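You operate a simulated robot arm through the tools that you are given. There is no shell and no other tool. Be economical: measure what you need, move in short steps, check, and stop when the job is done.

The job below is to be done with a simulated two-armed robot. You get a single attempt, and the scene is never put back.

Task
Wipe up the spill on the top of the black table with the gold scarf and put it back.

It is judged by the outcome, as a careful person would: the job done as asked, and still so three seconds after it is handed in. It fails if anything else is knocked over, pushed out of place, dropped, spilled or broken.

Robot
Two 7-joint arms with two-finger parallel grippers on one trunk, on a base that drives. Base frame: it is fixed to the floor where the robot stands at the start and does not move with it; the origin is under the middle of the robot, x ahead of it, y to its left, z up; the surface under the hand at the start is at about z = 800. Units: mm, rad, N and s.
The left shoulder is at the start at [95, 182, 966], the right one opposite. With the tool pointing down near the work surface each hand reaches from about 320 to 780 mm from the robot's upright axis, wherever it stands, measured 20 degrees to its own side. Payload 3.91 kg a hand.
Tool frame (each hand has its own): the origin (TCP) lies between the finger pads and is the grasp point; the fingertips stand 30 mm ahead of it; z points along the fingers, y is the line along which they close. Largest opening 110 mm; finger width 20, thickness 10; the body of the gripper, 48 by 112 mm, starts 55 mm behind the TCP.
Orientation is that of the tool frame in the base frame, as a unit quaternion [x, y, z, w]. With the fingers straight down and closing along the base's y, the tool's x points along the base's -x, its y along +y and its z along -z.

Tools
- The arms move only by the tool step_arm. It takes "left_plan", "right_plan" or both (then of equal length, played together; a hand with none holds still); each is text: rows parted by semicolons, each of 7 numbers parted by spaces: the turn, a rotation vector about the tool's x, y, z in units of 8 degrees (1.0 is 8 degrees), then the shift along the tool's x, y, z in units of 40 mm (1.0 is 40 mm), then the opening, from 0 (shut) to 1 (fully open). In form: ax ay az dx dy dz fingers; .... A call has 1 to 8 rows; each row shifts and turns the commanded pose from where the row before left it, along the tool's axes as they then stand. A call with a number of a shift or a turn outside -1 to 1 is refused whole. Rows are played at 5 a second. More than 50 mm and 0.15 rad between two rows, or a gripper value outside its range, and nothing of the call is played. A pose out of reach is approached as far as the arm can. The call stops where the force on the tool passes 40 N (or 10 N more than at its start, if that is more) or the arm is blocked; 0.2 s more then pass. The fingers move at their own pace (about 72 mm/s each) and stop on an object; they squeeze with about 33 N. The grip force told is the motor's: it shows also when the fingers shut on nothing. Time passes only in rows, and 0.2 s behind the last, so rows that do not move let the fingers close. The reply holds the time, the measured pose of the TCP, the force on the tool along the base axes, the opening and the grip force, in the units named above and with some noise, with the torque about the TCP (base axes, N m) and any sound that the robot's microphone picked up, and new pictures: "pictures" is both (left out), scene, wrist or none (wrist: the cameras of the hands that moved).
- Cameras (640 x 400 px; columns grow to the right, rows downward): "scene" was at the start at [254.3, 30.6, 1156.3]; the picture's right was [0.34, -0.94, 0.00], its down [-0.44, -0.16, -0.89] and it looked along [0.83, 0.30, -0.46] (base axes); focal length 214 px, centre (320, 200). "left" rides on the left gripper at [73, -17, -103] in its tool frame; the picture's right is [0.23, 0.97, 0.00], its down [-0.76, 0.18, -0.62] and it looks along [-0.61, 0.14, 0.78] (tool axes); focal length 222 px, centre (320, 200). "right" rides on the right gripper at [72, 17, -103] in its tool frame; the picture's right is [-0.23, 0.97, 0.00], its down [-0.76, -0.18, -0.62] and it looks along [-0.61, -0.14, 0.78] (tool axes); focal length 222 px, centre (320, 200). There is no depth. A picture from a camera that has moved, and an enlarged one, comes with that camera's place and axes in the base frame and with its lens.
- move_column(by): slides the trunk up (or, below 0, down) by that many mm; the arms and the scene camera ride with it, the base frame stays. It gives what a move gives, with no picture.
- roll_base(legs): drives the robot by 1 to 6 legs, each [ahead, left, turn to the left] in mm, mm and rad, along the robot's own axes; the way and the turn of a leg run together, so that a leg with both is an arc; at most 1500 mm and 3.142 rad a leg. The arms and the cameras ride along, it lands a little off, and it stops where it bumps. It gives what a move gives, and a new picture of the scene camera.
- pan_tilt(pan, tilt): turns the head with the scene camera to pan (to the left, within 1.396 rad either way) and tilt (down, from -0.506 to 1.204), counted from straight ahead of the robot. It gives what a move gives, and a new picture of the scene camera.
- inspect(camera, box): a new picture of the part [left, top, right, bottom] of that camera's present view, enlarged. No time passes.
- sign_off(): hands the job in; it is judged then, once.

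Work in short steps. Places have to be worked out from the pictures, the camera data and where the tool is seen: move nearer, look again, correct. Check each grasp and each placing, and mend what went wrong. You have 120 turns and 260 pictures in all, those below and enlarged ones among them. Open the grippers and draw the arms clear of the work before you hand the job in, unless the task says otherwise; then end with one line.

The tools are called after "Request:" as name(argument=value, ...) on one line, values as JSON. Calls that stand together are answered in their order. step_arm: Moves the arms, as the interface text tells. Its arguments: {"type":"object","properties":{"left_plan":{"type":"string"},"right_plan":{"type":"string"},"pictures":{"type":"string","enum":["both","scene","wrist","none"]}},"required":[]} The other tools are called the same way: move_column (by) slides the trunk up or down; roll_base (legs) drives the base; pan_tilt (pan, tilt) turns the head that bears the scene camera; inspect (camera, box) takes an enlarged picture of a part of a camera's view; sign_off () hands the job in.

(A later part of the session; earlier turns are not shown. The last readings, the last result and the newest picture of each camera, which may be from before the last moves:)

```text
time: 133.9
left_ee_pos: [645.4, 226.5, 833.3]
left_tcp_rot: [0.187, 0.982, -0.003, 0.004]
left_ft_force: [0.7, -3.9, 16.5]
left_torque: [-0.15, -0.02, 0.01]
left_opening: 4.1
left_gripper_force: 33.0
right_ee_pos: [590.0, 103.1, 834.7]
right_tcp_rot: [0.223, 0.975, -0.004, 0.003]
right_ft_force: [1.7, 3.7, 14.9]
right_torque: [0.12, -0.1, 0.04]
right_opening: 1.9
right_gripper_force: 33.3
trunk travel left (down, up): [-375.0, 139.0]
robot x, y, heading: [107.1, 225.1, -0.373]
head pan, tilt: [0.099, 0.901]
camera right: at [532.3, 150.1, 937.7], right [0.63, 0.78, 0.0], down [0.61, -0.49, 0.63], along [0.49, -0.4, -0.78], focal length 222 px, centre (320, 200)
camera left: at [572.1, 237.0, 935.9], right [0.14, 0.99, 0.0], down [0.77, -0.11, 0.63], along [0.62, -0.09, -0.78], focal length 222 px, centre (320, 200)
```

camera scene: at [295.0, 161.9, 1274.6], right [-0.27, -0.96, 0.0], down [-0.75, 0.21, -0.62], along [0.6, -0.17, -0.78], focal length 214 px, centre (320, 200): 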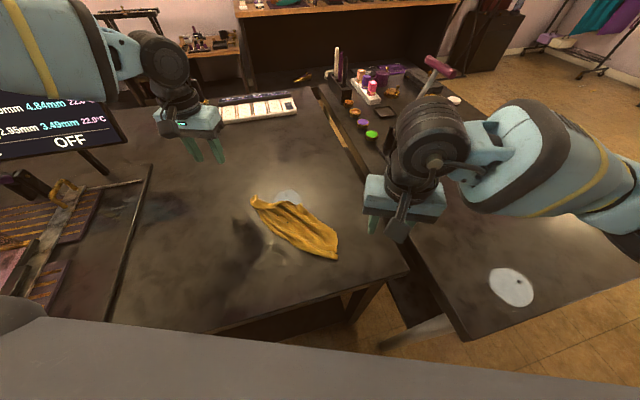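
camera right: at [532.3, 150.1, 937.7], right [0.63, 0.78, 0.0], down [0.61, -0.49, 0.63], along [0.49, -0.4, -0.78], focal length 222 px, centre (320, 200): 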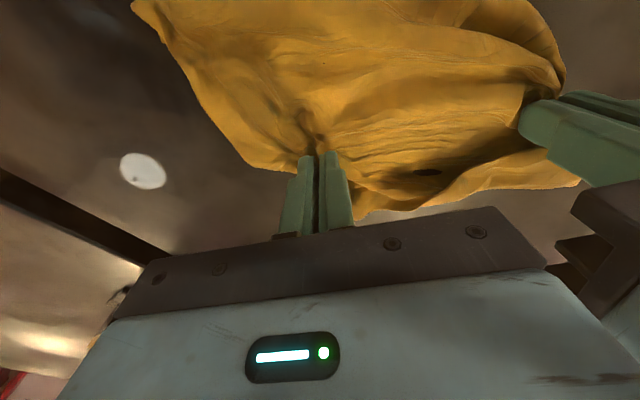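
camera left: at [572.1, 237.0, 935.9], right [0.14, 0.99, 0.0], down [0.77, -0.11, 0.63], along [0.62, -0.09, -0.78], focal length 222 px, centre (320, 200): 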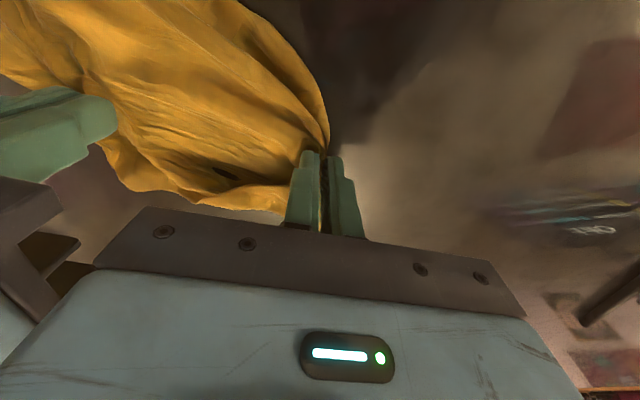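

Both sides are gripped. I'll lift slightly and pull apart sideways.

Request:
step_arm(left_plan="0 0 0 0 0.2 -0.3 0;0 0 0 0 0.4 -0.2 0;0 0 0 0 0.4 0 0;0 0 0 0 0.3 0 0;0 0 0 0 0 0 0", right_plan="0 0 0 0 -0.2 -0.3 0;0 0 0 0 -0.4 -0.2 0;0 0 0 0 -0.4 0 0;0 0 0 0 -0.3 0 0;0 0 0 0 0 0 0")

```text
time: 134.8
left_ee_pos: [655.6, 252.8, 853.3]
left_tcp_rot: [0.191, 0.981, -0.013, 0.0]
left_ft_force: [-10.1, -20.1, 0.4]
left_torque: [-0.59, 0.3, -0.19]
left_opening: 1.8
left_gripper_force: 33.2
right_ee_pos: [576.7, 79.2, 856.1]
right_tcp_rot: [0.218, 0.976, 0.01, 0.004]
right_ft_force: [10.6, 20.2, 0.5]
right_torque: [0.63, -0.35, 0.04]
right_opening: 2.0
right_gripper_force: 33.1
trunk travel left (down, up): [-375.0, 139.0]
robot x, y, heading: [107.5, 226.9, -0.369]
head pan, tilt: [0.099, 0.901]
stopped in row 4 (left hand): the force on the tool passed its limit at 49 N (the readings are from after the stop); the commanded pose is now the measured one
camera scene: at [295.3, 161.9, 1274.6], right [-0.27, -0.96, 0.0], down [-0.75, 0.21, -0.62], along [0.6, -0.17, -0.78], focal length 214 px, centre (320, 200)
camera right: at [515.9, 122.7, 958.6], right [0.62, 0.79, 0.02], down [0.61, -0.49, 0.62], along [0.5, -0.37, -0.78], focal length 222 px, centre (320, 200)
camera left: at [582.5, 267.0, 956.3], right [0.16, 0.99, -0.03], down [0.78, -0.11, 0.62], along [0.61, -0.12, -0.78], focal length 222 px, centre (320, 200)
```

scene: 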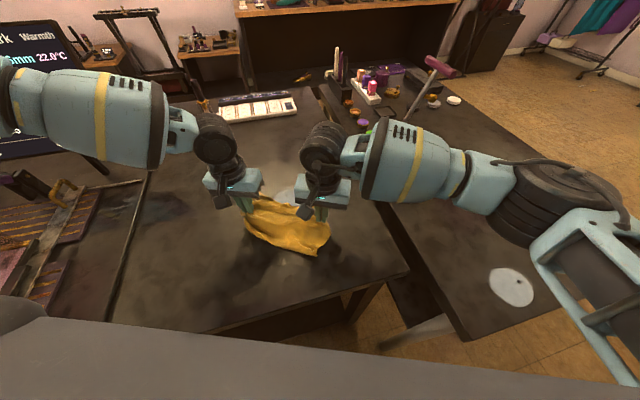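
right: 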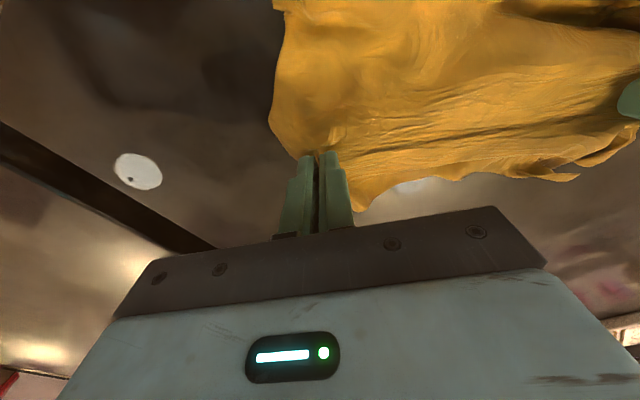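
left: 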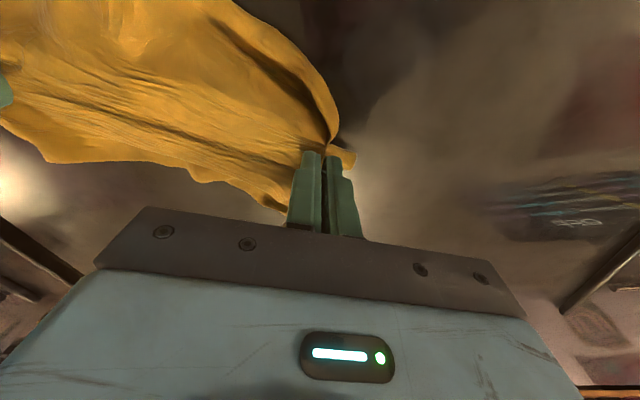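

It opened to about 190 mm wide. I'll lower it, release, back off and look.

Request:
step_arm(left_plan="0 0 0 0 -0.1 0.25 0;0 0 0 0 0 0.2 0;0 0 0 0 0 0 0.3;0 0 0 0 0 0 0.4;0 0 0 0 0 -0.5 0.4;0 0 0 -0.1 0.4 -0.9 0.4;0 0 0 -0.5 0.8 -0.5 0.4;0 0 0 -0.5 0.8 -0.5 0.4", right_plan="0 0 0 0 0.1 0.25 0;0 0 0 0 0 0.2 0;0 0 0 0 0 0 0.3;0 0 0 0 0 0 0.4;0 0 0 0 0 -0.5 0.4;0 0 0 0 -0.4 -0.9 0.4;0 0 0 0 -0.8 -0.5 0.4;0 0 0 0 -0.8 -0.5 0.4", pictures="scene")

Request:
inspect(camera="scene", box=[220, 175, 348, 271])

Request:
inspect(camera="right", box=[250, 0, 640, 220])

```text
time: 136.6
left_ee_pos: [724.2, 311.6, 929.7]
left_tcp_rot: [0.19, 0.982, -0.008, 0.0]
left_ft_force: [0.5, 0.8, -0.4]
left_torque: [0.0, 0.01, 0.0]
left_opening: 43.8
left_gripper_force: 0.0
right_ee_pos: [540.8, 4.9, 931.2]
right_tcp_rot: [0.219, 0.976, 0.005, 0.002]
right_ft_force: [-0.1, -0.4, -0.4]
right_torque: [0.03, -0.02, -0.02]
right_opening: 44.1
right_gripper_force: 0.1
trunk travel left (down, up): [-375.0, 139.0]
robot x, y, heading: [104.2, 228.5, -0.372]
head pan, tilt: [0.099, 0.901]
camera scene: at [294.6, 161.7, 1274.7], right [-0.27, -0.96, 0.0], down [-0.75, 0.21, -0.62], along [0.6, -0.17, -0.78], focal length 214 px, centre (320, 200)
```

scene: 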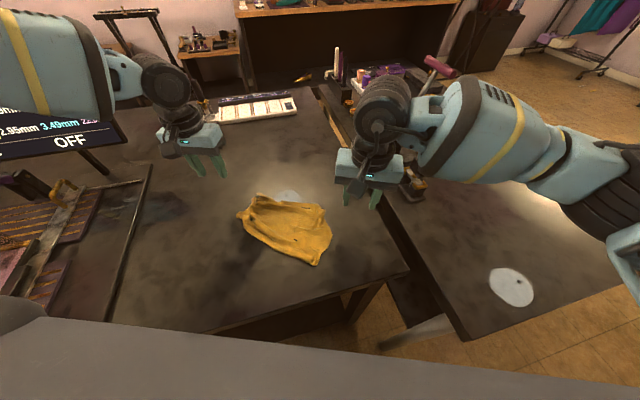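

```text
4.17 times, centred on (284, 223) of scene
camera zoom: at [294.6, 161.7, 1274.7], right [-0.27, -0.96, 0.0], down [-0.75, 0.21, -0.62], along [0.6, -0.17, -0.78], focal length 894 px, centre (470, 104)
```

zoom: 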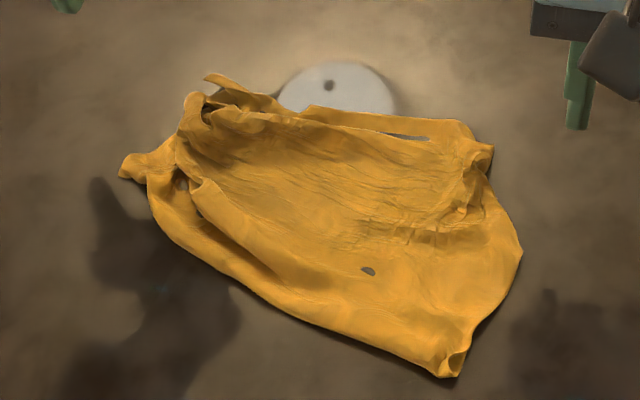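

```text
1.64 times, centred on (445, 110) of right
camera zoom: at [482.0, 50.3, 1034.9], right [0.62, 0.78, 0.01], down [0.61, -0.49, 0.62], along [0.49, -0.38, -0.78], focal length 364 px, centre (115, 348)
```

zoom: 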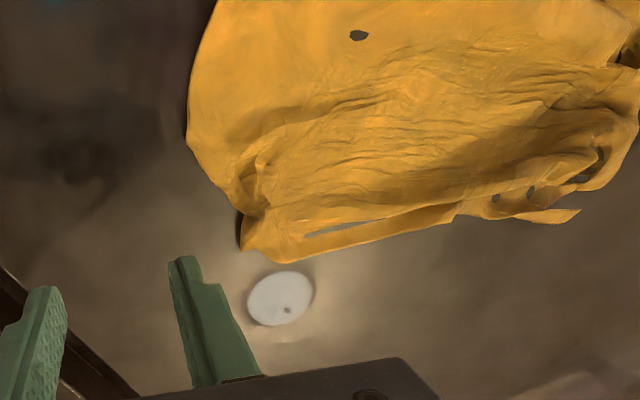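

Much better. From lengths, the long edge now runs from about (671,286) to (481,117). I'll grip those two ends so the scarf can hang open by that edge, hovering first.

Request:
step_arm(left_plan="0 0 0 0.21 -0.32 0.33 0.4;0 0 0 0.21 -0.32 0.33 0.4;0 0 0 0.21 -0.32 0.33 0.4;0 0 0 0.21 -0.32 0.33 0.4;0 0 0 0.21 -0.32 0.33 0.4;0 0 0 0 0 0 0.4", right_plan="0 0 0 0.44 0.44 0.33 0.4;0 0 0 0.44 0.44 0.33 0.4;0 0 0 0.44 0.44 0.33 0.4;0 0 0 0.44 0.44 0.33 0.4;0 0 0 0.44 0.44 0.33 0.4;0 0 0 0 0 0 0.4", pictures="wrist")

```text
time: 138.0
left_ee_pos: [660.9, 267.4, 864.1]
left_tcp_rot: [0.188, 0.982, -0.009, 0.0]
left_ft_force: [-0.9, 0.3, -0.1]
left_torque: [0.01, 0.0, 0.03]
left_opening: 43.9
left_gripper_force: 0.0
right_ee_pos: [500.2, 123.1, 866.0]
right_tcp_rot: [0.22, 0.976, 0.005, 0.003]
right_ft_force: [0.1, 0.4, 0.3]
right_torque: [-0.01, -0.01, -0.01]
right_opening: 44.1
right_gripper_force: 0.1
trunk travel left (down, up): [-375.0, 139.0]
robot x, y, heading: [105.6, 229.2, -0.377]
head pan, tilt: [0.099, 0.901]
camera right: at [441.8, 167.9, 969.3], right [0.62, 0.78, 0.01], down [0.61, -0.49, 0.62], along [0.49, -0.38, -0.78], focal length 222 px, centre (320, 200)
camera left: at [589.3, 280.6, 966.8], right [0.15, 0.99, -0.02], down [0.77, -0.11, 0.62], along [0.61, -0.11, -0.78], focal length 222 px, centre (320, 200)
```

right: 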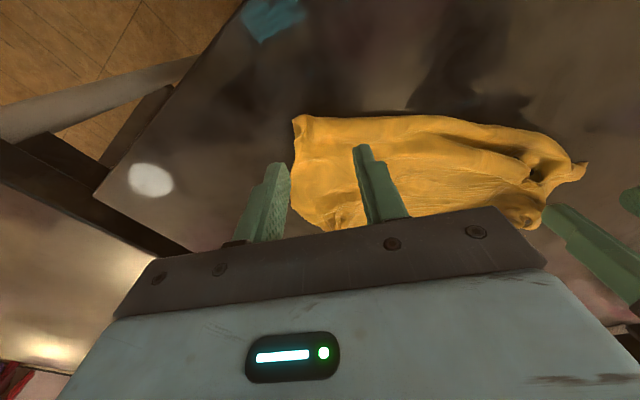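
left: 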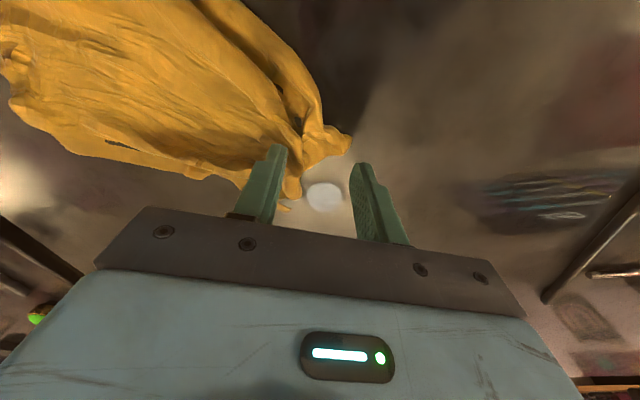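

Both are aligned with the tail and the corner. Lowering and pinching.

Request:
step_arm(left_plan="0 0 0 0 0 0.4 0.4;0 0 0 0 0 0.35 0.4;0 0 0 0 0 0.05 0.4;0 0 0 0 0 0 0;0 0 0 0 0 0 0;0 0 0 0 0 0 0;0 0 0 0 0 -0.5 0;0 0 0 0 0 -0.5 0", right_plan="0 0 0 0 0 0.4 0.4;0 0 0 0 0 0.38 0.4;0 0 0 0 0 0.06 0.4;0 0 0 0 0 0 0;0 0 0 0 0 0 0;0 0 0 0 0 0 0;0 0 0 0 0 -0.5 0;0 0 0 0 0 -0.5 0", pictures="both")

```text
time: 139.8
left_ee_pos: [661.9, 266.9, 871.9]
left_tcp_rot: [0.19, 0.982, -0.009, 0.001]
left_ft_force: [-2.9, -3.2, -0.2]
left_torque: [-0.07, 0.08, 0.05]
left_opening: 3.3
left_gripper_force: 33.4
right_ee_pos: [501.0, 125.3, 872.9]
right_tcp_rot: [0.218, 0.976, 0.005, 0.003]
right_ft_force: [2.9, 3.5, -0.2]
right_torque: [0.09, -0.06, -0.03]
right_opening: 2.1
right_gripper_force: 33.2
trunk travel left (down, up): [-375.0, 139.0]
robot x, y, heading: [105.4, 227.1, -0.376]
head pan, tilt: [0.099, 0.901]
camera scene: at [294.9, 161.9, 1274.7], right [-0.27, -0.96, 0.0], down [-0.75, 0.21, -0.62], along [0.6, -0.17, -0.78], focal length 214 px, centre (320, 200)
camera right: at [441.1, 169.0, 976.0], right [0.62, 0.78, 0.01], down [0.61, -0.49, 0.62], along [0.49, -0.38, -0.78], focal length 222 px, centre (320, 200)
camera left: at [589.8, 280.2, 975.3], right [0.15, 0.99, -0.02], down [0.77, -0.11, 0.62], along [0.61, -0.11, -0.78], focal length 222 px, centre (320, 200)
```

scene: 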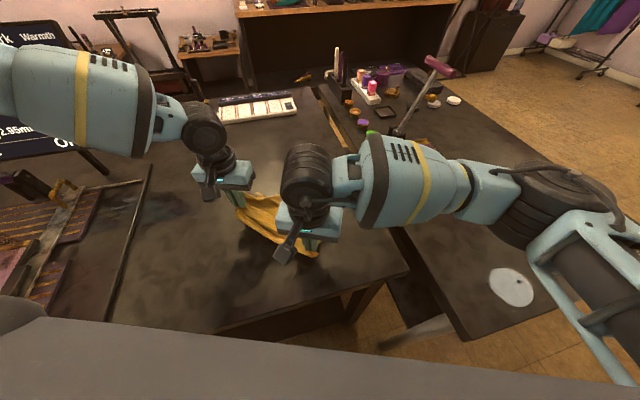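
right: 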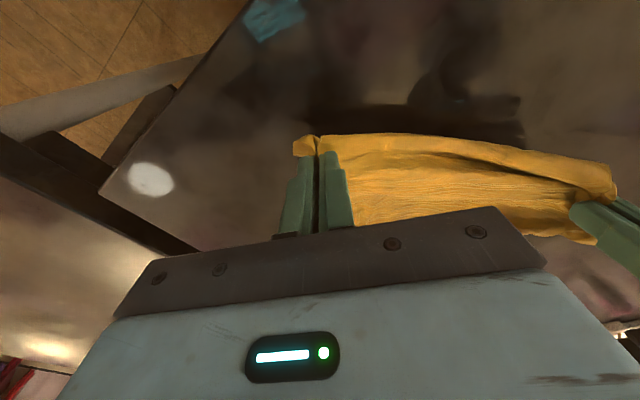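
left: 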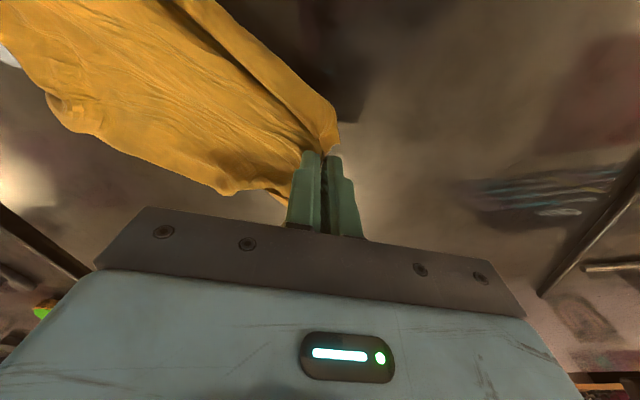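

Both ends are held with light tension. I'll lift about 210 mm so the scarf hangs from this edge.

Request:
step_arm(left_plan="0 0 0 0 0 -0.9 0;0 0 0 0 0 -0.9 0;0 0 0 0 0 -0.9 0;0 0 0 0 0 -0.9 0;0 0 0 0 0 -0.9 0;0 0 0 0 0 -0.7 0;0 0 0 0 0 0 0", right_plan="0 0 0 0 0 -0.9 0;0 0 0 0 0 -0.9 0;0 0 0 0 0 -0.9 0;0 0 0 0 0 -0.9 0;0 0 0 0 0 -0.9 0;0 0 0 0 0 -0.7 0;0 0 0 0 0 0 0", pictures="both")

```text
time: 141.4
left_ee_pos: [663.4, 270.1, 1080.2]
left_tcp_rot: [0.19, 0.982, -0.009, 0.0]
left_ft_force: [-4.2, -3.1, 0.4]
left_torque: [-0.12, 0.14, 0.09]
left_opening: 2.8
left_gripper_force: 32.9
right_ee_pos: [499.9, 122.3, 1080.6]
right_tcp_rot: [0.219, 0.976, 0.006, 0.002]
right_ft_force: [4.2, 3.3, -0.2]
right_torque: [0.13, -0.11, -0.01]
right_opening: 1.8
right_gripper_force: 32.9
trunk travel left (down, up): [-375.0, 139.0]
robot x, y, heading: [107.8, 228.6, -0.375]
head pan, tilt: [0.099, 0.901]
camera scene: at [295.6, 161.8, 1274.5], right [-0.27, -0.96, 0.0], down [-0.75, 0.21, -0.62], along [0.6, -0.17, -0.78], focal length 214 px, centre (320, 200)
camera right: at [440.5, 167.5, 1184.0], right [0.62, 0.78, 0.01], down [0.61, -0.49, 0.62], along [0.49, -0.38, -0.78], focal length 222 px, centre (320, 200)
camera left: at [591.3, 282.9, 1183.1], right [0.15, 0.99, -0.02], down [0.78, -0.11, 0.62], along [0.61, -0.11, -0.78], focal length 222 px, centre (320, 200)
```

scene: 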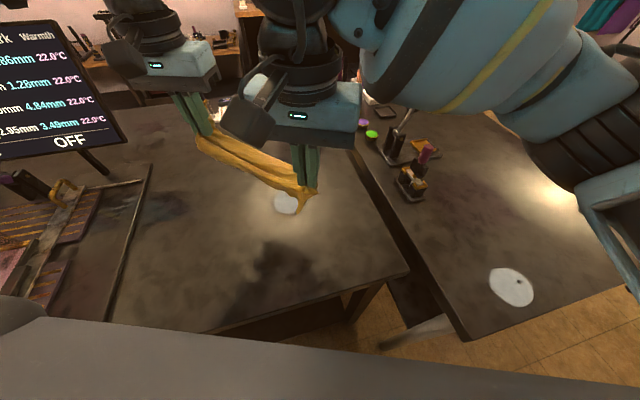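
right: 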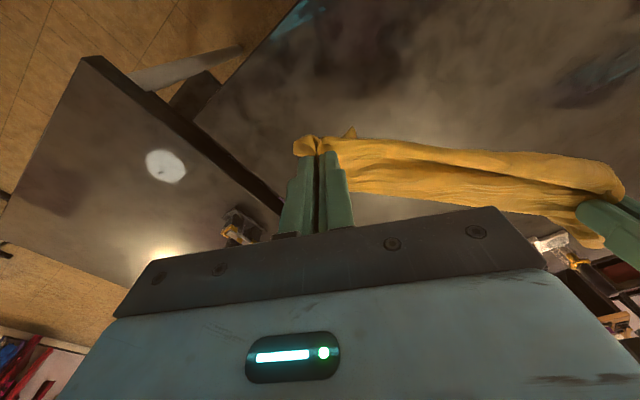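
left: 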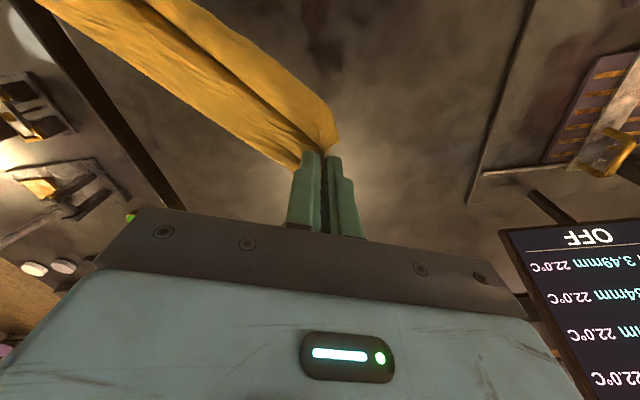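

Request:
inspect(camera="scene", box=[170, 110, 346, 220])

Request:
inspect(camera="right", box=[280, 110, 640, 260])

```text
3.64 times, centred on (258, 165) of scene
camera zoom: at [295.6, 161.8, 1274.5], right [-0.27, -0.96, 0.0], down [-0.75, 0.21, -0.62], along [0.6, -0.17, -0.78], focal length 780 px, centre (546, 327)
```

zoom: 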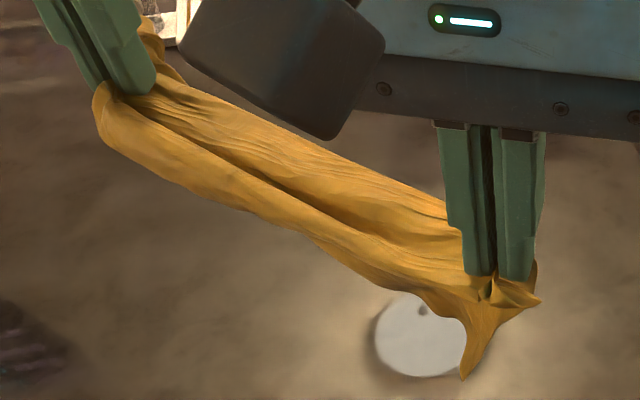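

```text
1.78 times, centred on (460, 185) of right
camera zoom: at [440.5, 167.5, 1184.0], right [0.62, 0.78, 0.01], down [0.61, -0.49, 0.62], along [0.49, -0.38, -0.78], focal length 395 px, centre (71, 227)
```

zoom: 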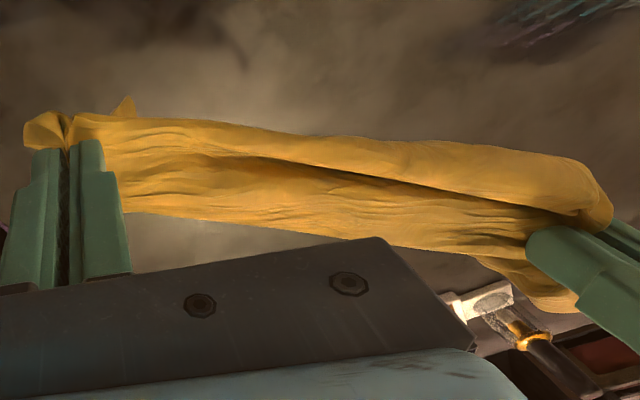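

It hangs like a hammock with both sides folded up. I'll lay it back down at the right centre and repeat the sideways pull, which worked well, this time gripping closer to the outer edges.

Request:
step_arm(left_plan="0 0 0 -0.13 -0.1 0.87 0;0 0 0 -0.13 -0.1 0.87 0;0 0 0 -0.13 -0.1 0.87 0;0 0 0 -0.13 -0.1 0.87 0;0 0 0 -0.13 -0.1 0.87 0;0 0 0 -0.13 -0.1 0.87 0;0 0 0 -0.13 -0.1 0.87 0;0 0 0 0 0 0 0", right_plan="0 0 0 -0.13 -0.1 0.87 0;0 0 0 -0.13 -0.1 0.87 0;0 0 0 -0.13 -0.1 0.87 0;0 0 0 -0.13 -0.1 0.87 0;0 0 0 -0.13 -0.1 0.87 0;0 0 0 -0.13 -0.1 0.87 0;0 0 0 -0.13 -0.1 0.87 0;0 0 0 0 0 0 0", pictures="none")

Request:
step_arm(left_plan="0 0 0 0 0 0 0.3;0 0 0 0 0 0 0.4;0 0 0 0 0 -0.5 0.4;0 0 0 -0.1 0.4 -0.9 0.4;0 0 0 -0.5 0.8 -0.5 0.4;0 0 0 -0.5 0.8 -0.5 0.4", right_plan="0 0 0 0 0 0 0.3;0 0 0 0 0 0 0.4;0 0 0 0 0 -0.5 0.4;0 0 0 0 -0.4 -0.9 0.4;0 0 0 0 -0.8 -0.5 0.4;0 0 0 0 -0.8 -0.5 0.4", pictures="none")

Request:
inspect(camera="scene", box=[210, 175, 370, 275])

Request:
inspect(camera="right", box=[250, 0, 640, 220])

```text
time: 143.2
left_ee_pos: [686.0, 227.6, 837.2]
left_tcp_rot: [0.189, 0.982, -0.009, 0.0]
left_ft_force: [-0.8, -2.6, 2.3]
left_torque: [-0.08, 0.1, 0.0]
left_opening: 2.9
left_gripper_force: 33.0
right_ee_pos: [520.9, 84.0, 836.2]
right_tcp_rot: [0.219, 0.976, 0.004, 0.003]
right_ft_force: [2.1, 1.8, 0.3]
right_torque: [0.07, -0.11, -0.04]
right_opening: 2.0
right_gripper_force: 33.7
trunk travel left (down, up): [-375.0, 139.0]
robot x, y, heading: [103.2, 223.5, -0.377]
head pan, tilt: [0.099, 0.901]
```

```text
time: 144.6
left_ee_pos: [757.8, 286.7, 934.0]
left_tcp_rot: [0.189, 0.982, -0.009, 0.001]
left_ft_force: [-0.5, -0.1, -0.1]
left_torque: [0.0, -0.02, 0.02]
left_opening: 44.1
left_gripper_force: 0.1
right_ee_pos: [487.4, 9.7, 932.9]
right_tcp_rot: [0.218, 0.976, 0.005, 0.002]
right_ft_force: [-0.5, 0.7, -0.2]
right_torque: [-0.01, 0.01, -0.01]
right_opening: 44.0
right_gripper_force: 0.1
trunk travel left (down, up): [-375.0, 139.0]
robot x, y, heading: [106.7, 230.6, -0.371]
head pan, tilt: [0.099, 0.901]
```

```text
4.00 times, centred on (290, 225) of scene
camera zoom: at [294.6, 161.8, 1274.7], right [-0.27, -0.96, 0.0], down [-0.75, 0.21, -0.62], along [0.6, -0.17, -0.78], focal length 858 px, centre (440, 100)
```

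zoom: 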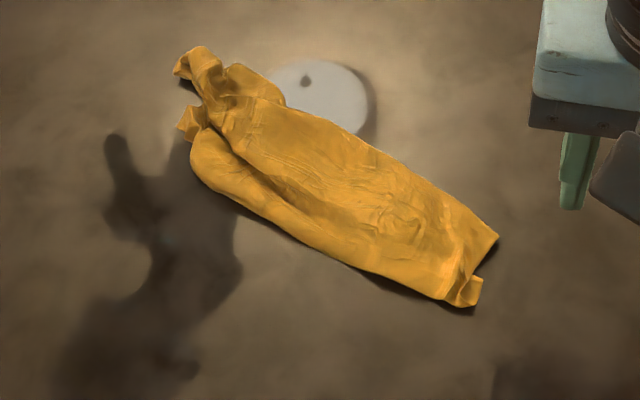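

```text
1.64 times, centred on (445, 110) of right
camera zoom: at [428.1, 54.6, 1035.3], right [0.62, 0.78, 0.01], down [0.61, -0.49, 0.62], along [0.49, -0.38, -0.78], focal length 364 px, centre (115, 348)
```

zoom: 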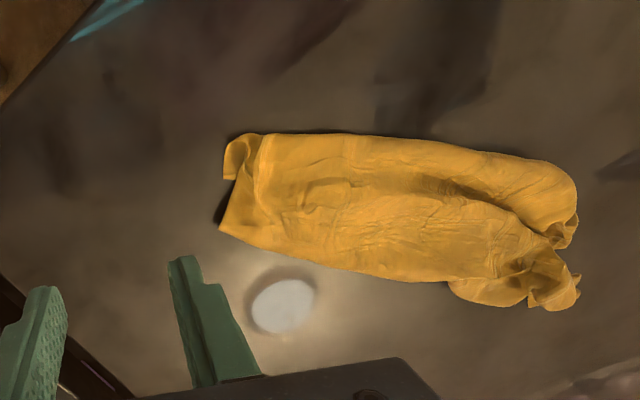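

Now I can read it: the straight far side from P1 (544,54) to T (746,222) is about 265 mm, a true long edge. I'll grip only those two corner tips and lift, so the rest falls open.

Request:
step_arm(left_plan="0 0 0 -0.06 -0.47 0.42 0.32;0 0 0 -0.06 -0.47 0.42 0.32;0 0 0 -0.06 -0.47 0.42 0.32;0 0 0 -0.06 -0.47 0.42 0.32;0 0 0 0 0 0 0.32", right_plan="0 0 0 -0.24 0.45 0.42 0.32;0 0 0 -0.24 0.45 0.42 0.32;0 0 0 -0.24 0.45 0.42 0.32;0 0 0 -0.24 0.45 0.42 0.32;0 0 0 0 0 0 0.32", pictures="wrist")

```text
time: 145.8
left_ee_pos: [738.9, 211.7, 865.5]
left_tcp_rot: [0.188, 0.982, -0.009, 0.001]
left_ft_force: [-0.7, 0.2, -0.1]
left_torque: [0.02, 0.02, 0.02]
left_opening: 35.1
left_gripper_force: 0.0
right_ee_pos: [553.6, 60.2, 864.4]
right_tcp_rot: [0.219, 0.976, 0.005, 0.003]
right_ft_force: [0.0, -0.1, -0.3]
right_torque: [-0.01, -0.01, -0.04]
right_opening: 35.4
right_gripper_force: 0.1
trunk travel left (down, up): [-375.0, 139.0]
robot x, y, heading: [106.8, 222.4, -0.373]
head pan, tilt: [0.099, 0.901]
camera right: at [494.7, 104.9, 968.4], right [0.62, 0.78, 0.01], down [0.61, -0.49, 0.62], along [0.49, -0.38, -0.78], focal length 222 px, centre (320, 200)
camera left: at [665.5, 225.0, 969.1], right [0.15, 0.99, -0.02], down [0.77, -0.11, 0.62], along [0.61, -0.11, -0.78], focal length 222 px, centre (320, 200)
```

right: 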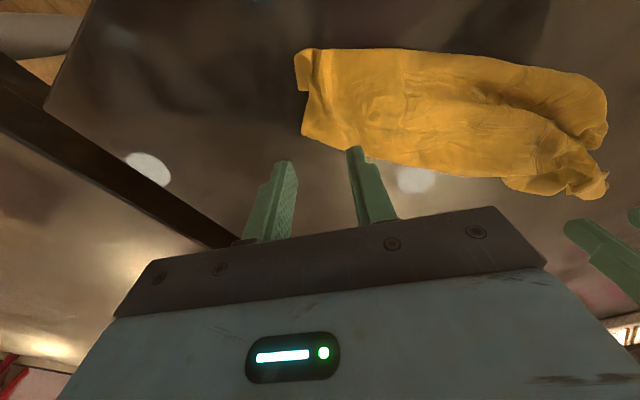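
left: 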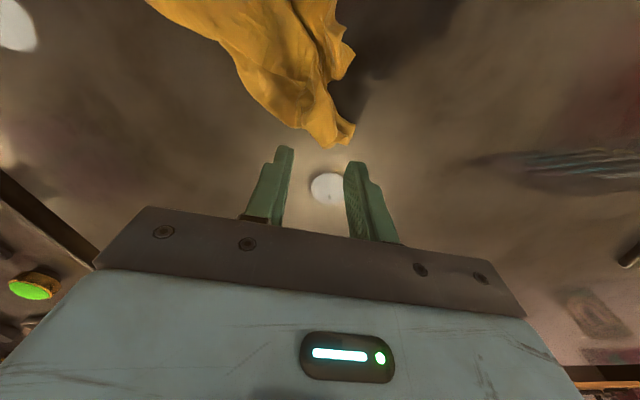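

Small corrections onto each tip, then lower and pinch.

Request:
step_arm(left_plan="0 0 0 0.28 0.2 0.3 0.32;0 0 0 0 0 0.4 0.32;0 0 0 0 0 0.13 0.32;0 0 0 0 0 0 0;0 0 0 0 0 0 0;0 0 0 0 0 0 0;0 0 0 0 0 -0.5 0;0 0 0 0 0 -0.5 0", right_plan="0 0 0 0.3 0.05 0.3 0.32;0 0 0 0 0 0.4 0.32;0 0 0 0 0 0.11 0.32;0 0 0 0 0 0 0;0 0 0 0 0 0 0;0 0 0 0 0 0 0;0 0 0 0 0 -0.5 0;0 0 0 0 0 -0.5 0", pictures="wrist")

```text
time: 147.6
left_ee_pos: [730.4, 222.4, 873.3]
left_tcp_rot: [0.19, 0.982, -0.009, 0.0]
left_ft_force: [-0.3, -0.2, -0.3]
left_torque: [-0.01, 0.01, 0.01]
left_opening: 3.1
left_gripper_force: 33.1
right_ee_pos: [542.7, 66.3, 874.4]
right_tcp_rot: [0.22, 0.976, 0.005, 0.002]
right_ft_force: [0.9, 0.4, -0.6]
right_torque: [-0.01, 0.0, -0.02]
right_opening: 2.0
right_gripper_force: 33.2
trunk travel left (down, up): [-375.0, 139.0]
robot x, y, heading: [107.5, 224.9, -0.374]
head pan, tilt: [0.099, 0.901]
camera right: at [483.7, 111.1, 976.2], right [0.62, 0.78, 0.01], down [0.61, -0.49, 0.62], along [0.49, -0.38, -0.78], focal length 222 px, centre (320, 200)
camera left: at [657.6, 236.8, 975.6], right [0.15, 0.99, -0.02], down [0.77, -0.11, 0.62], along [0.61, -0.11, -0.78], focal length 222 px, centre (320, 200)
```

right: 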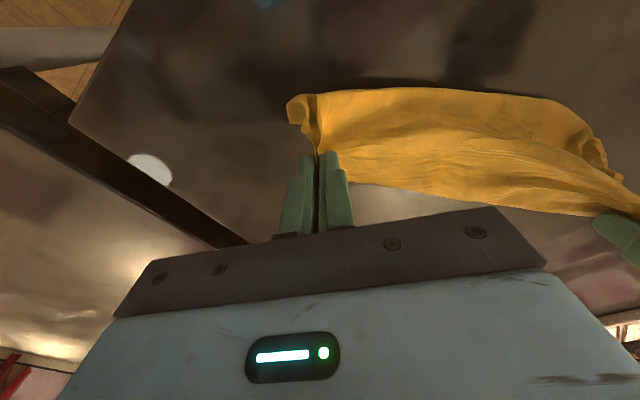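
left: 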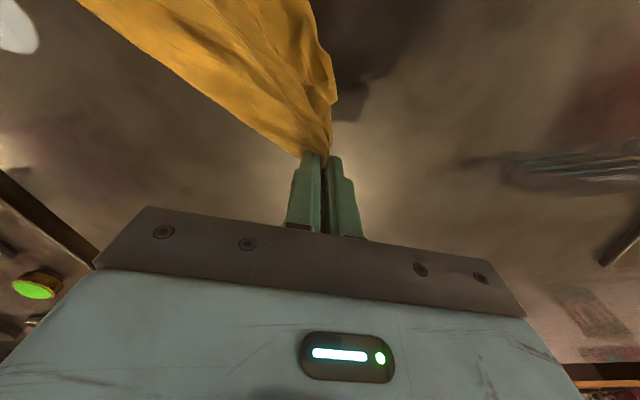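

Both tips are held along the far edge. Lifting to let it hang.

Request:
step_arm(left_plan="0 0 0 0 0 -0.95 0;0 0 0 0 0 -0.95 0;0 0 0 0 0 -0.95 0;0 0 0 0 0 -0.95 0;0 0 0 0 0 -0.95 0;0 0 0 0 0 -0.7 0;0 0 0 0 0 0 0", right_plan="0 0 0 0 0 -0.95 0;0 0 0 0 0 -0.95 0;0 0 0 0 0 -0.95 0;0 0 0 0 0 -0.95 0;0 0 0 0 0 -0.95 0;0 0 0 0 0 -0.7 0;0 0 0 0 0 0 0", pictures="none")

Request:
inspect(camera="scene", box=[150, 90, 374, 230])

```text
time: 149.2
left_ee_pos: [730.8, 226.9, 1090.8]
left_tcp_rot: [0.189, 0.982, -0.009, -0.001]
left_ft_force: [0.8, 0.0, 0.8]
left_torque: [0.01, 0.03, 0.0]
left_opening: 3.1
left_gripper_force: 33.3
right_ee_pos: [540.4, 65.3, 1091.1]
right_tcp_rot: [0.219, 0.976, 0.006, 0.002]
right_ft_force: [0.6, 0.4, 0.3]
right_torque: [0.0, 0.01, -0.03]
right_opening: 1.8
right_gripper_force: 32.4
trunk travel left (down, up): [-375.0, 139.0]
robot x, y, heading: [109.5, 230.6, -0.373]
head pan, tilt: [0.099, 0.901]
```

```text
2.86 times, centred on (262, 160) of scene
camera zoom: at [295.4, 161.8, 1274.6], right [-0.27, -0.96, 0.0], down [-0.75, 0.21, -0.62], along [0.6, -0.17, -0.78], focal length 613 px, centre (486, 314)
```

zoom: 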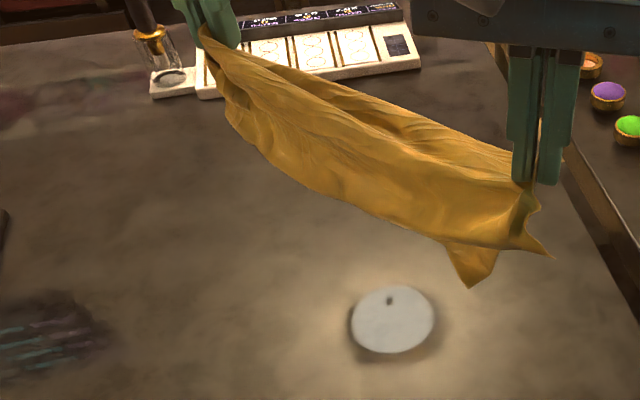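

The edge is held and the body hangs down, partly open. I'll lower it and sweep back toward the robot so the body lays out on the far-right side, centred near (605,158).

Request:
step_arm(left_plan="0 0 0 0 0.15 0.9 0;0 0 0 0 0 0.9 0;0 0 0 0.3 0.15 0.8 0;0 0 0 0.62 0.28 0.78 0;0 0 0 0.62 0.28 0.78 0;0 0 0 0.62 0.28 0.78 0;0 0 0 0.62 0.28 0.78 0;0 0 0 0.62 0.28 0.5 0", right_plan="0 0 0 0 -0.15 0.9 0;0 0 0 0 0 0.9 0;0 0 0 0.3 0.15 0.8 0;0 0 0 0.62 0.28 0.78 0;0 0 0 0.62 0.28 0.78 0;0 0 0 0.62 0.28 0.78 0;0 0 0 0.62 0.28 0.78 0;0 0 0 0.62 0.28 0.5 0", pictures="scene")

```text
time: 151.0
left_ee_pos: [628.0, 337.0, 842.3]
left_tcp_rot: [0.189, 0.982, -0.01, 0.001]
left_ft_force: [-0.1, 0.2, 0.9]
left_torque: [-0.03, -0.02, 0.02]
left_opening: 2.7
left_gripper_force: 33.6
right_ee_pos: [443.7, 176.7, 842.6]
right_tcp_rot: [0.22, 0.976, 0.005, 0.003]
right_ft_force: [0.4, 0.0, 0.0]
right_torque: [0.0, -0.01, 0.0]
right_opening: 1.8
right_gripper_force: 32.9
trunk travel left (down, up): [-375.0, 139.0]
robot x, y, heading: [103.7, 229.6, -0.377]
head pan, tilt: [0.099, 0.901]
camera scene: at [294.9, 162.8, 1274.7], right [-0.27, -0.96, 0.0], down [-0.75, 0.21, -0.62], along [0.6, -0.17, -0.78], focal length 214 px, centre (320, 200)
```

scene: 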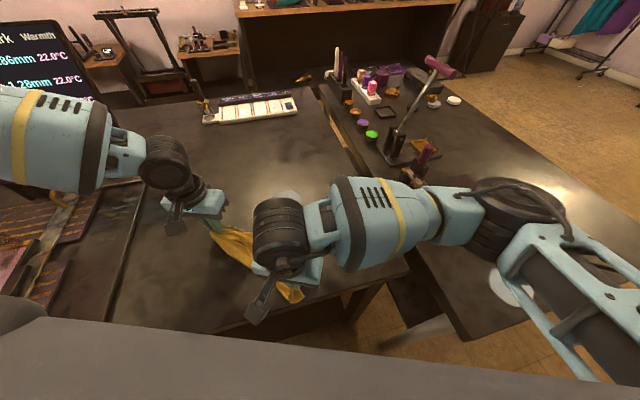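

I'll set it down, release and back the hands off to see the result.

Request:
step_arm(left_plan="0 0 0 0 0 0.18 0;0 0 0 0 0 0 0.3;0 0 0 0 0 -0.5 0.4;0 0 0 0 0.3 -1 0.4;0 0 0 0 0.5 -1 0.4;0 0 0 0 0.8 0 0.4;0 0 0 0 0.8 0 0.4", right_plan="0 0 0 0 0 0.18 0;0 0 0 0 0 0 0.3;0 0 0 0 0 -0.5 0.4;0 0 0 0 -0.3 -1 0.4;0 0 0 0 -0.5 -1 0.4;0 0 0 0 -1 -0.5 0.4;0 0 0 0 -1 -0.5 0.4", pictures="none")

Request:
inspect(camera="scene", box=[190, 180, 350, 310])

```text
time: 152.6
left_ee_pos: [664.4, 427.3, 933.3]
left_tcp_rot: [0.189, 0.982, -0.01, 0.001]
left_ft_force: [0.7, -0.3, -0.2]
left_torque: [0.03, 0.01, 0.04]
left_opening: 44.3
left_gripper_force: 0.1
right_ee_pos: [394.6, 73.0, 972.7]
right_tcp_rot: [0.219, 0.976, 0.005, 0.003]
right_ft_force: [-0.2, 0.7, 0.4]
right_torque: [0.02, -0.03, 0.0]
right_opening: 43.9
right_gripper_force: 0.0
trunk travel left (down, up): [-375.0, 139.0]
robot x, y, heading: [102.3, 227.1, -0.374]
head pan, tilt: [0.099, 0.901]
```

```text
3.08 times, centred on (270, 245) of scene
camera zoom: at [294.5, 161.8, 1274.7], right [-0.27, -0.96, 0.0], down [-0.75, 0.21, -0.62], along [0.6, -0.17, -0.78], focal length 660 px, centre (474, 62)
```

zoom: 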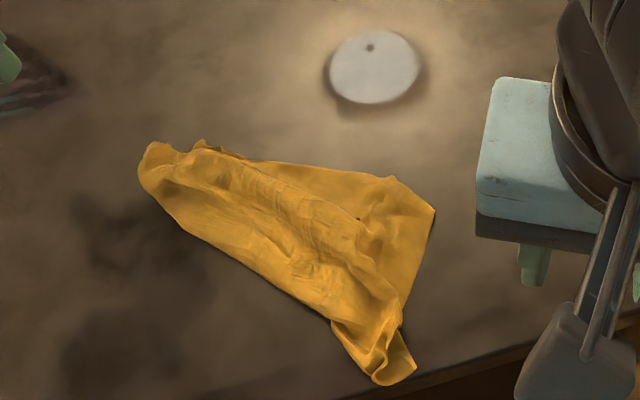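

The P1–P2 side has opened, but the tail corner at about (637,299) is still bunched against T. I'll use the left hand to take just that tail and pull it toward the far right.

Request:
step_arm(left_plan="0 0 0 -0.17 -0.82 0.4 0.32;0 0 0 -0.17 -0.82 0.4 0.32;0 0 0 -0.17 -0.82 0.4 0.32;0 0 0 -0.17 -0.82 0.4 0.32;0 0 0 0 0 0 0.32", pictures="wrist")

```text
time: 153.8
left_ee_pos: [641.3, 293.8, 871.1]
left_tcp_rot: [0.189, 0.982, -0.01, 0.001]
left_ft_force: [0.4, 1.1, 0.0]
left_torque: [-0.02, 0.01, 0.01]
left_opening: 35.3
left_gripper_force: 0.0
right_ee_pos: [395.1, 73.8, 974.3]
right_tcp_rot: [0.218, 0.976, 0.005, 0.002]
right_ft_force: [0.3, 1.2, -0.4]
right_torque: [0.02, -0.01, 0.0]
right_opening: 43.7
right_gripper_force: 0.1
trunk travel left (down, up): [-375.0, 139.0]
robot x, y, heading: [110.0, 230.1, -0.379]
head pan, tilt: [0.099, 0.901]
camera left: at [569.1, 307.4, 972.6], right [0.15, 0.99, -0.02], down [0.77, -0.11, 0.62], along [0.61, -0.11, -0.78], focal length 222 px, centre (320, 200)
```

left: 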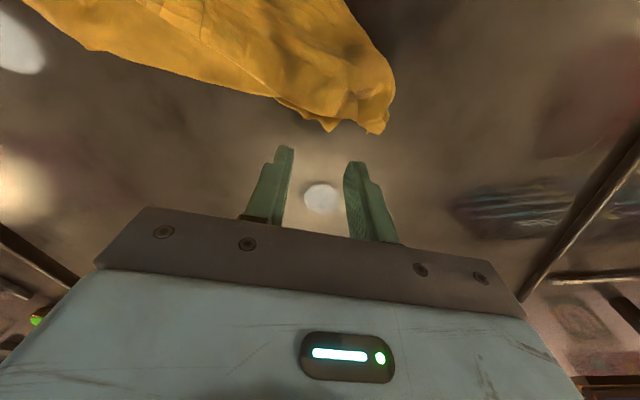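

Request:
step_arm(left_plan="0 0 0 0.3 -0.2 0.3 0.3;0 0 0 0 0 0.5 0.3;0 0 0 0 0 0.18 0.3;0 0 0 0 0 0 0;0 0 0 0 0 0 0;0 0 0 0 0 0 0;0 0 0 -0.3 -0.1 -0.3 0;0 0 0 -0.5 -0.2 0 0", pictures="wrist")

```text
time: 155.6
left_ee_pos: [652.0, 267.6, 843.9]
left_tcp_rot: [0.189, 0.982, -0.009, 0.0]
left_ft_force: [0.3, 0.9, -0.3]
left_torque: [-0.06, 0.02, 0.02]
left_opening: 0.0
left_gripper_force: 32.7
right_ee_pos: [396.0, 73.4, 972.5]
right_tcp_rot: [0.219, 0.976, 0.005, 0.003]
right_ft_force: [0.4, -0.5, 0.3]
right_torque: [0.0, 0.0, -0.03]
right_opening: 43.9
right_gripper_force: 0.1
trunk travel left (down, up): [-375.0, 139.0]
robot x, y, heading: [106.7, 227.7, -0.377]
head pan, tilt: [0.099, 0.901]
camera left: at [580.8, 280.6, 946.5], right [0.15, 0.99, -0.02], down [0.78, -0.11, 0.62], along [0.61, -0.11, -0.78], focal length 222 px, centre (320, 200)
```

left: 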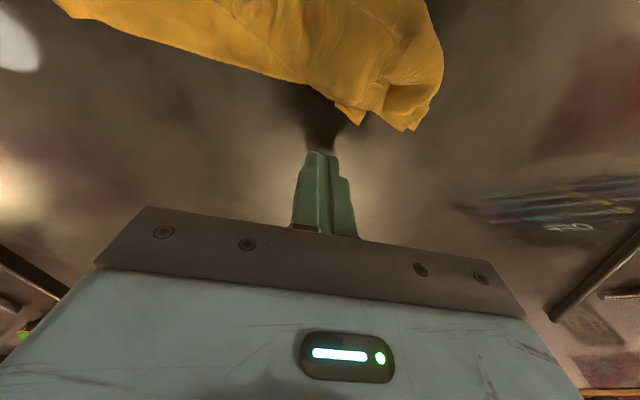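

Missed by a few mm; the tail tip is at about (630,293). I'll retry at (622,288).

Request:
step_arm(left_plan="0 0 0 0 0 -0.6 0.3;0 0 0 0.9 0.2 0 0.3;0 0 0 0 0 0.5 0.3;0 0 0 0 0 0.42 0.3;0 0 0 0 0 0 0;0 0 0 0 0 0 0;0 0 0 0 0 0 0;0 0 0 -0.4 -0.2 -0.3 0", pictures="wrist")

```text
time: 157.4
left_ee_pos: [632.3, 274.9, 841.8]
left_tcp_rot: [0.188, 0.982, -0.009, 0.0]
left_ft_force: [1.0, 0.2, -0.4]
left_torque: [0.02, 0.01, -0.01]
left_opening: 2.3
left_gripper_force: 32.6
right_ee_pos: [395.2, 72.6, 973.7]
right_tcp_rot: [0.219, 0.976, 0.005, 0.003]
right_ft_force: [-0.4, 0.7, -0.2]
right_torque: [0.03, -0.02, -0.02]
right_opening: 43.9
right_gripper_force: 0.0
trunk travel left (down, up): [-375.0, 139.0]
robot x, y, heading: [103.3, 226.1, -0.373]
head pan, tilt: [0.099, 0.901]
camera left: at [561.0, 288.0, 944.4], right [0.15, 0.99, -0.02], down [0.78, -0.11, 0.62], along [0.61, -0.11, -0.78], focal length 222 px, centre (320, 200)
```

left: 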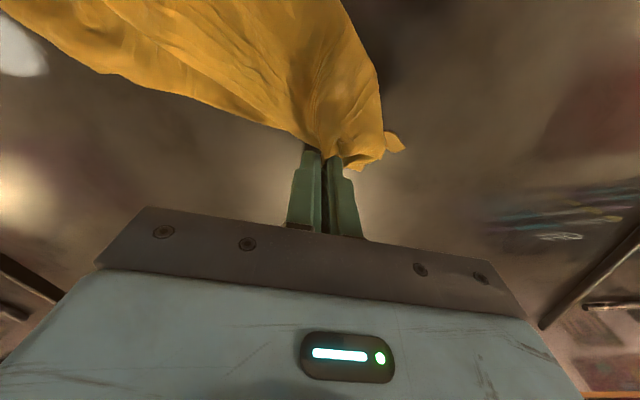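

Got hold (2.3 mm). Pulling it toward the far right.

Request:
step_arm(left_plan="0 0 0 -0.5 -0.25 0 0;0 0 0 -0.5 -0.25 0 0;0 0 0 -0.5 -0.25 0 0;0 0 0 -0.5 -0.25 0 0;0 0 0 0 0 0 0", pictures="none")

Request:
inspect(camera="scene", box=[190, 170, 366, 300])

```text
time: 158.6
left_ee_pos: [693.6, 207.4, 845.3]
left_tcp_rot: [0.189, 0.982, -0.009, 0.001]
left_ft_force: [0.1, 0.5, -0.8]
left_torque: [-0.02, -0.02, -0.02]
left_opening: 2.6
left_gripper_force: 33.3
right_ee_pos: [394.7, 74.0, 974.3]
right_tcp_rot: [0.218, 0.976, 0.005, 0.003]
right_ft_force: [0.4, 0.3, 0.1]
right_torque: [0.03, 0.0, 0.01]
right_opening: 44.1
right_gripper_force: 0.1
trunk travel left (down, up): [-375.0, 139.0]
robot x, y, heading: [101.8, 230.2, -0.375]
head pan, tilt: [0.099, 0.901]
```

```text
3.08 times, centred on (278, 235) of scene
camera zoom: at [294.9, 162.0, 1274.7], right [-0.27, -0.96, 0.0], down [-0.75, 0.21, -0.62], along [0.6, -0.17, -0.78], focal length 660 px, centre (449, 92)
```

zoom: 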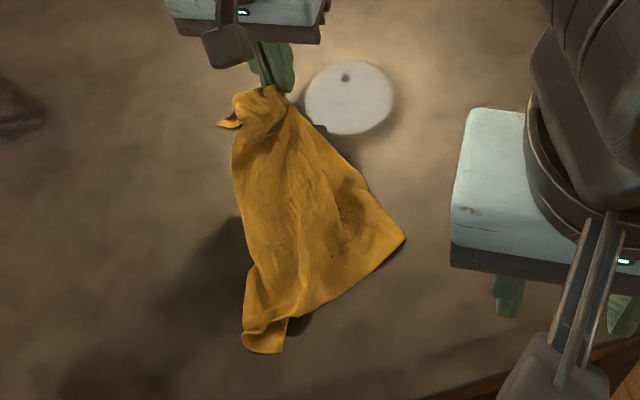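

The scarf now lies as a triangle: apex at (694,207), P1 (475,245) near D's place and P2 (528,132). With the left holding the apex, I'll use the right hand to pull P2 out toward C's place.

Request:
step_arm(right_plan="0 0 0 -0.5 0.6 0.54 0.32;0 0 0 -0.5 0.6 0.54 0.32;0 0 0 -0.5 0.6 0.54 0.32;0 0 0 -0.5 0.6 0.54 0.32;0 0 0 -0.5 0.6 0.54 0.32;0 0 0 0 0 0 0.32", pictures="wrist")

```text
time: 160.0
left_ee_pos: [693.2, 208.5, 843.9]
left_tcp_rot: [0.189, 0.982, -0.009, 0.001]
left_ft_force: [-0.1, 0.2, 0.6]
left_torque: [0.0, 0.01, -0.03]
left_opening: 2.5
left_gripper_force: 32.5
right_ee_pos: [538.0, 139.7, 866.4]
right_tcp_rot: [0.219, 0.976, 0.005, 0.003]
right_ft_force: [0.1, 0.0, -0.2]
right_torque: [0.01, -0.02, 0.02]
right_opening: 35.0
right_gripper_force: 0.1
trunk travel left (down, up): [-375.0, 139.0]
robot x, y, heading: [104.4, 225.8, -0.375]
head pan, tilt: [0.099, 0.901]
camera right: at [479.2, 184.3, 969.7], right [0.62, 0.78, 0.01], down [0.61, -0.49, 0.62], along [0.49, -0.38, -0.78], focal length 222 px, centre (320, 200)
```

right: 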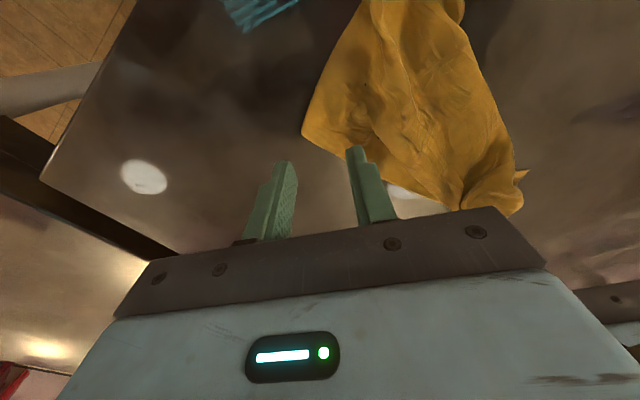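

Request:
step_arm(right_plan="0 0 0 0.4 0.1 0.3 0.32;0 0 0 0 0 0.4 0.32;0 0 0 0 0 0.17 0.32;0 0 0 0 0 0 0;0 0 0 0 0 0 0;0 0 0 0 0 0 0;0 0 0 0.1 -0.3 -0.2 0;0 0 0 0.4 -0.5 0 0", pictures="wrist")

```text
time: 161.8
left_ee_pos: [690.6, 204.5, 843.8]
left_tcp_rot: [0.191, 0.982, -0.011, -0.001]
left_ft_force: [-13.3, -5.6, 0.0]
left_torque: [-0.15, 0.4, 0.08]
left_opening: 2.2
left_gripper_force: 32.6
right_ee_pos: [493.1, 129.4, 839.7]
right_tcp_rot: [0.221, 0.975, 0.008, 0.005]
right_ft_force: [13.1, 6.2, 0.3]
right_torque: [0.14, -0.43, -0.05]
right_opening: 2.0
right_gripper_force: 33.6
trunk travel left (down, up): [-375.0, 139.0]
robot x, y, heading: [104.9, 223.6, -0.371]
head pan, tilt: [0.099, 0.901]
camera right: at [434.7, 174.6, 943.7], right [0.62, 0.78, 0.02], down [0.6, -0.49, 0.63], along [0.5, -0.38, -0.78], focal length 222 px, centre (320, 200)
```

right: 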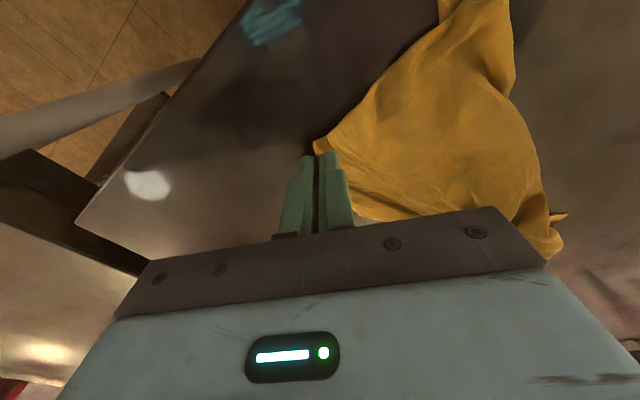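

P2 is held and taut against the apex. I'll swing P2 toward the right, keeping the distance, to open the near edge.

Request:
step_arm(right_plan="0 0 0 -0.4 -0.31 0 0;0 0 0 -0.4 -0.31 0 0;0 0 0 -0.4 -0.31 0.1 0;0 0 0 0 0 0 0", pictures="none")

Request:
inspect(camera="scene", box=[190, 160, 366, 300])

```text
time: 162.8
left_ee_pos: [692.1, 208.2, 844.9]
left_tcp_rot: [0.19, 0.982, -0.011, 0.0]
left_ft_force: [-18.4, -16.2, -1.8]
left_torque: [-0.47, 0.54, 0.21]
left_opening: 2.8
left_gripper_force: 32.6
right_ee_pos: [521.1, 77.1, 836.2]
right_tcp_rot: [0.219, 0.976, 0.007, 0.004]
right_ft_force: [18.4, 16.0, 1.3]
right_torque: [0.48, -0.56, 0.03]
right_opening: 2.2
right_gripper_force: 32.6
trunk travel left (down, up): [-375.0, 139.0]
robot x, y, heading: [105.5, 225.4, -0.373]
head pan, tilt: [0.099, 0.901]
```

```text
2.86 times, centred on (278, 230) of scene
camera zoom: at [295.2, 162.2, 1274.6], right [-0.27, -0.96, 0.0], down [-0.75, 0.21, -0.62], along [0.6, -0.17, -0.78], focal length 613 px, centre (440, 114)
```

zoom: 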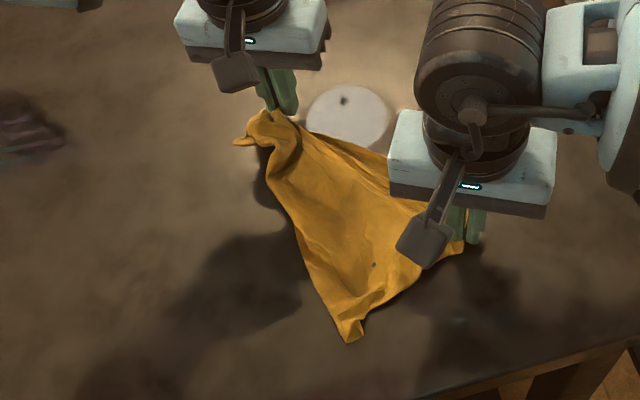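

The right half is flat now. Keeping P2 anchored, I'll move the left hand from the bunched apex to the T tip at about (682,245) and pull it outward.

Request:
step_arm(left_plan="0 0 0 0 0 0.2 0.3;0 0 0 0 0 -0.6 0.32;0 0 0 0 0 -0.6 0.32;0 0 0 0.3 0.36 0 0.32;0 0 0 0.25 0.36 0 0.32;0 0 0 0 0 0 0.32", pictures="wrist")

```text
time: 164.2
left_ee_pos: [683.6, 244.0, 883.3]
left_tcp_rot: [0.191, 0.982, -0.009, 0.001]
left_ft_force: [-0.7, -0.3, -0.6]
left_torque: [-0.01, -0.01, -0.03]
left_opening: 35.4
left_gripper_force: 0.0
right_ee_pos: [521.1, 74.7, 835.2]
right_tcp_rot: [0.219, 0.976, 0.004, 0.003]
right_ft_force: [-0.4, 0.4, -0.7]
right_torque: [0.03, 0.0, 0.01]
right_opening: 1.8
right_gripper_force: 32.7
trunk travel left (down, up): [-375.0, 139.0]
robot x, y, heading: [107.1, 227.4, -0.374]
head pan, tilt: [0.099, 0.901]
camera left: at [611.0, 257.2, 985.9], right [0.15, 0.99, -0.02], down [0.77, -0.11, 0.62], along [0.61, -0.11, -0.78], focal length 222 px, centre (320, 200)
```

left: 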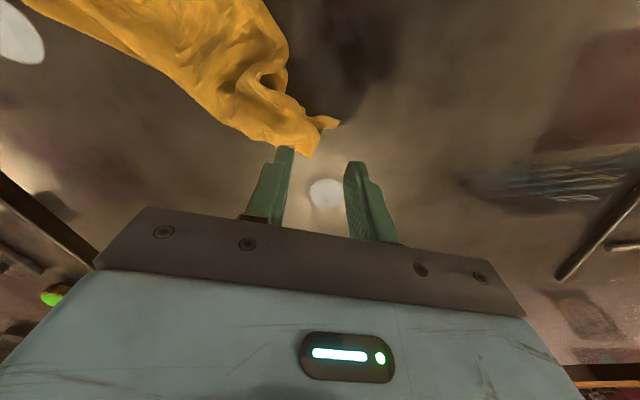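

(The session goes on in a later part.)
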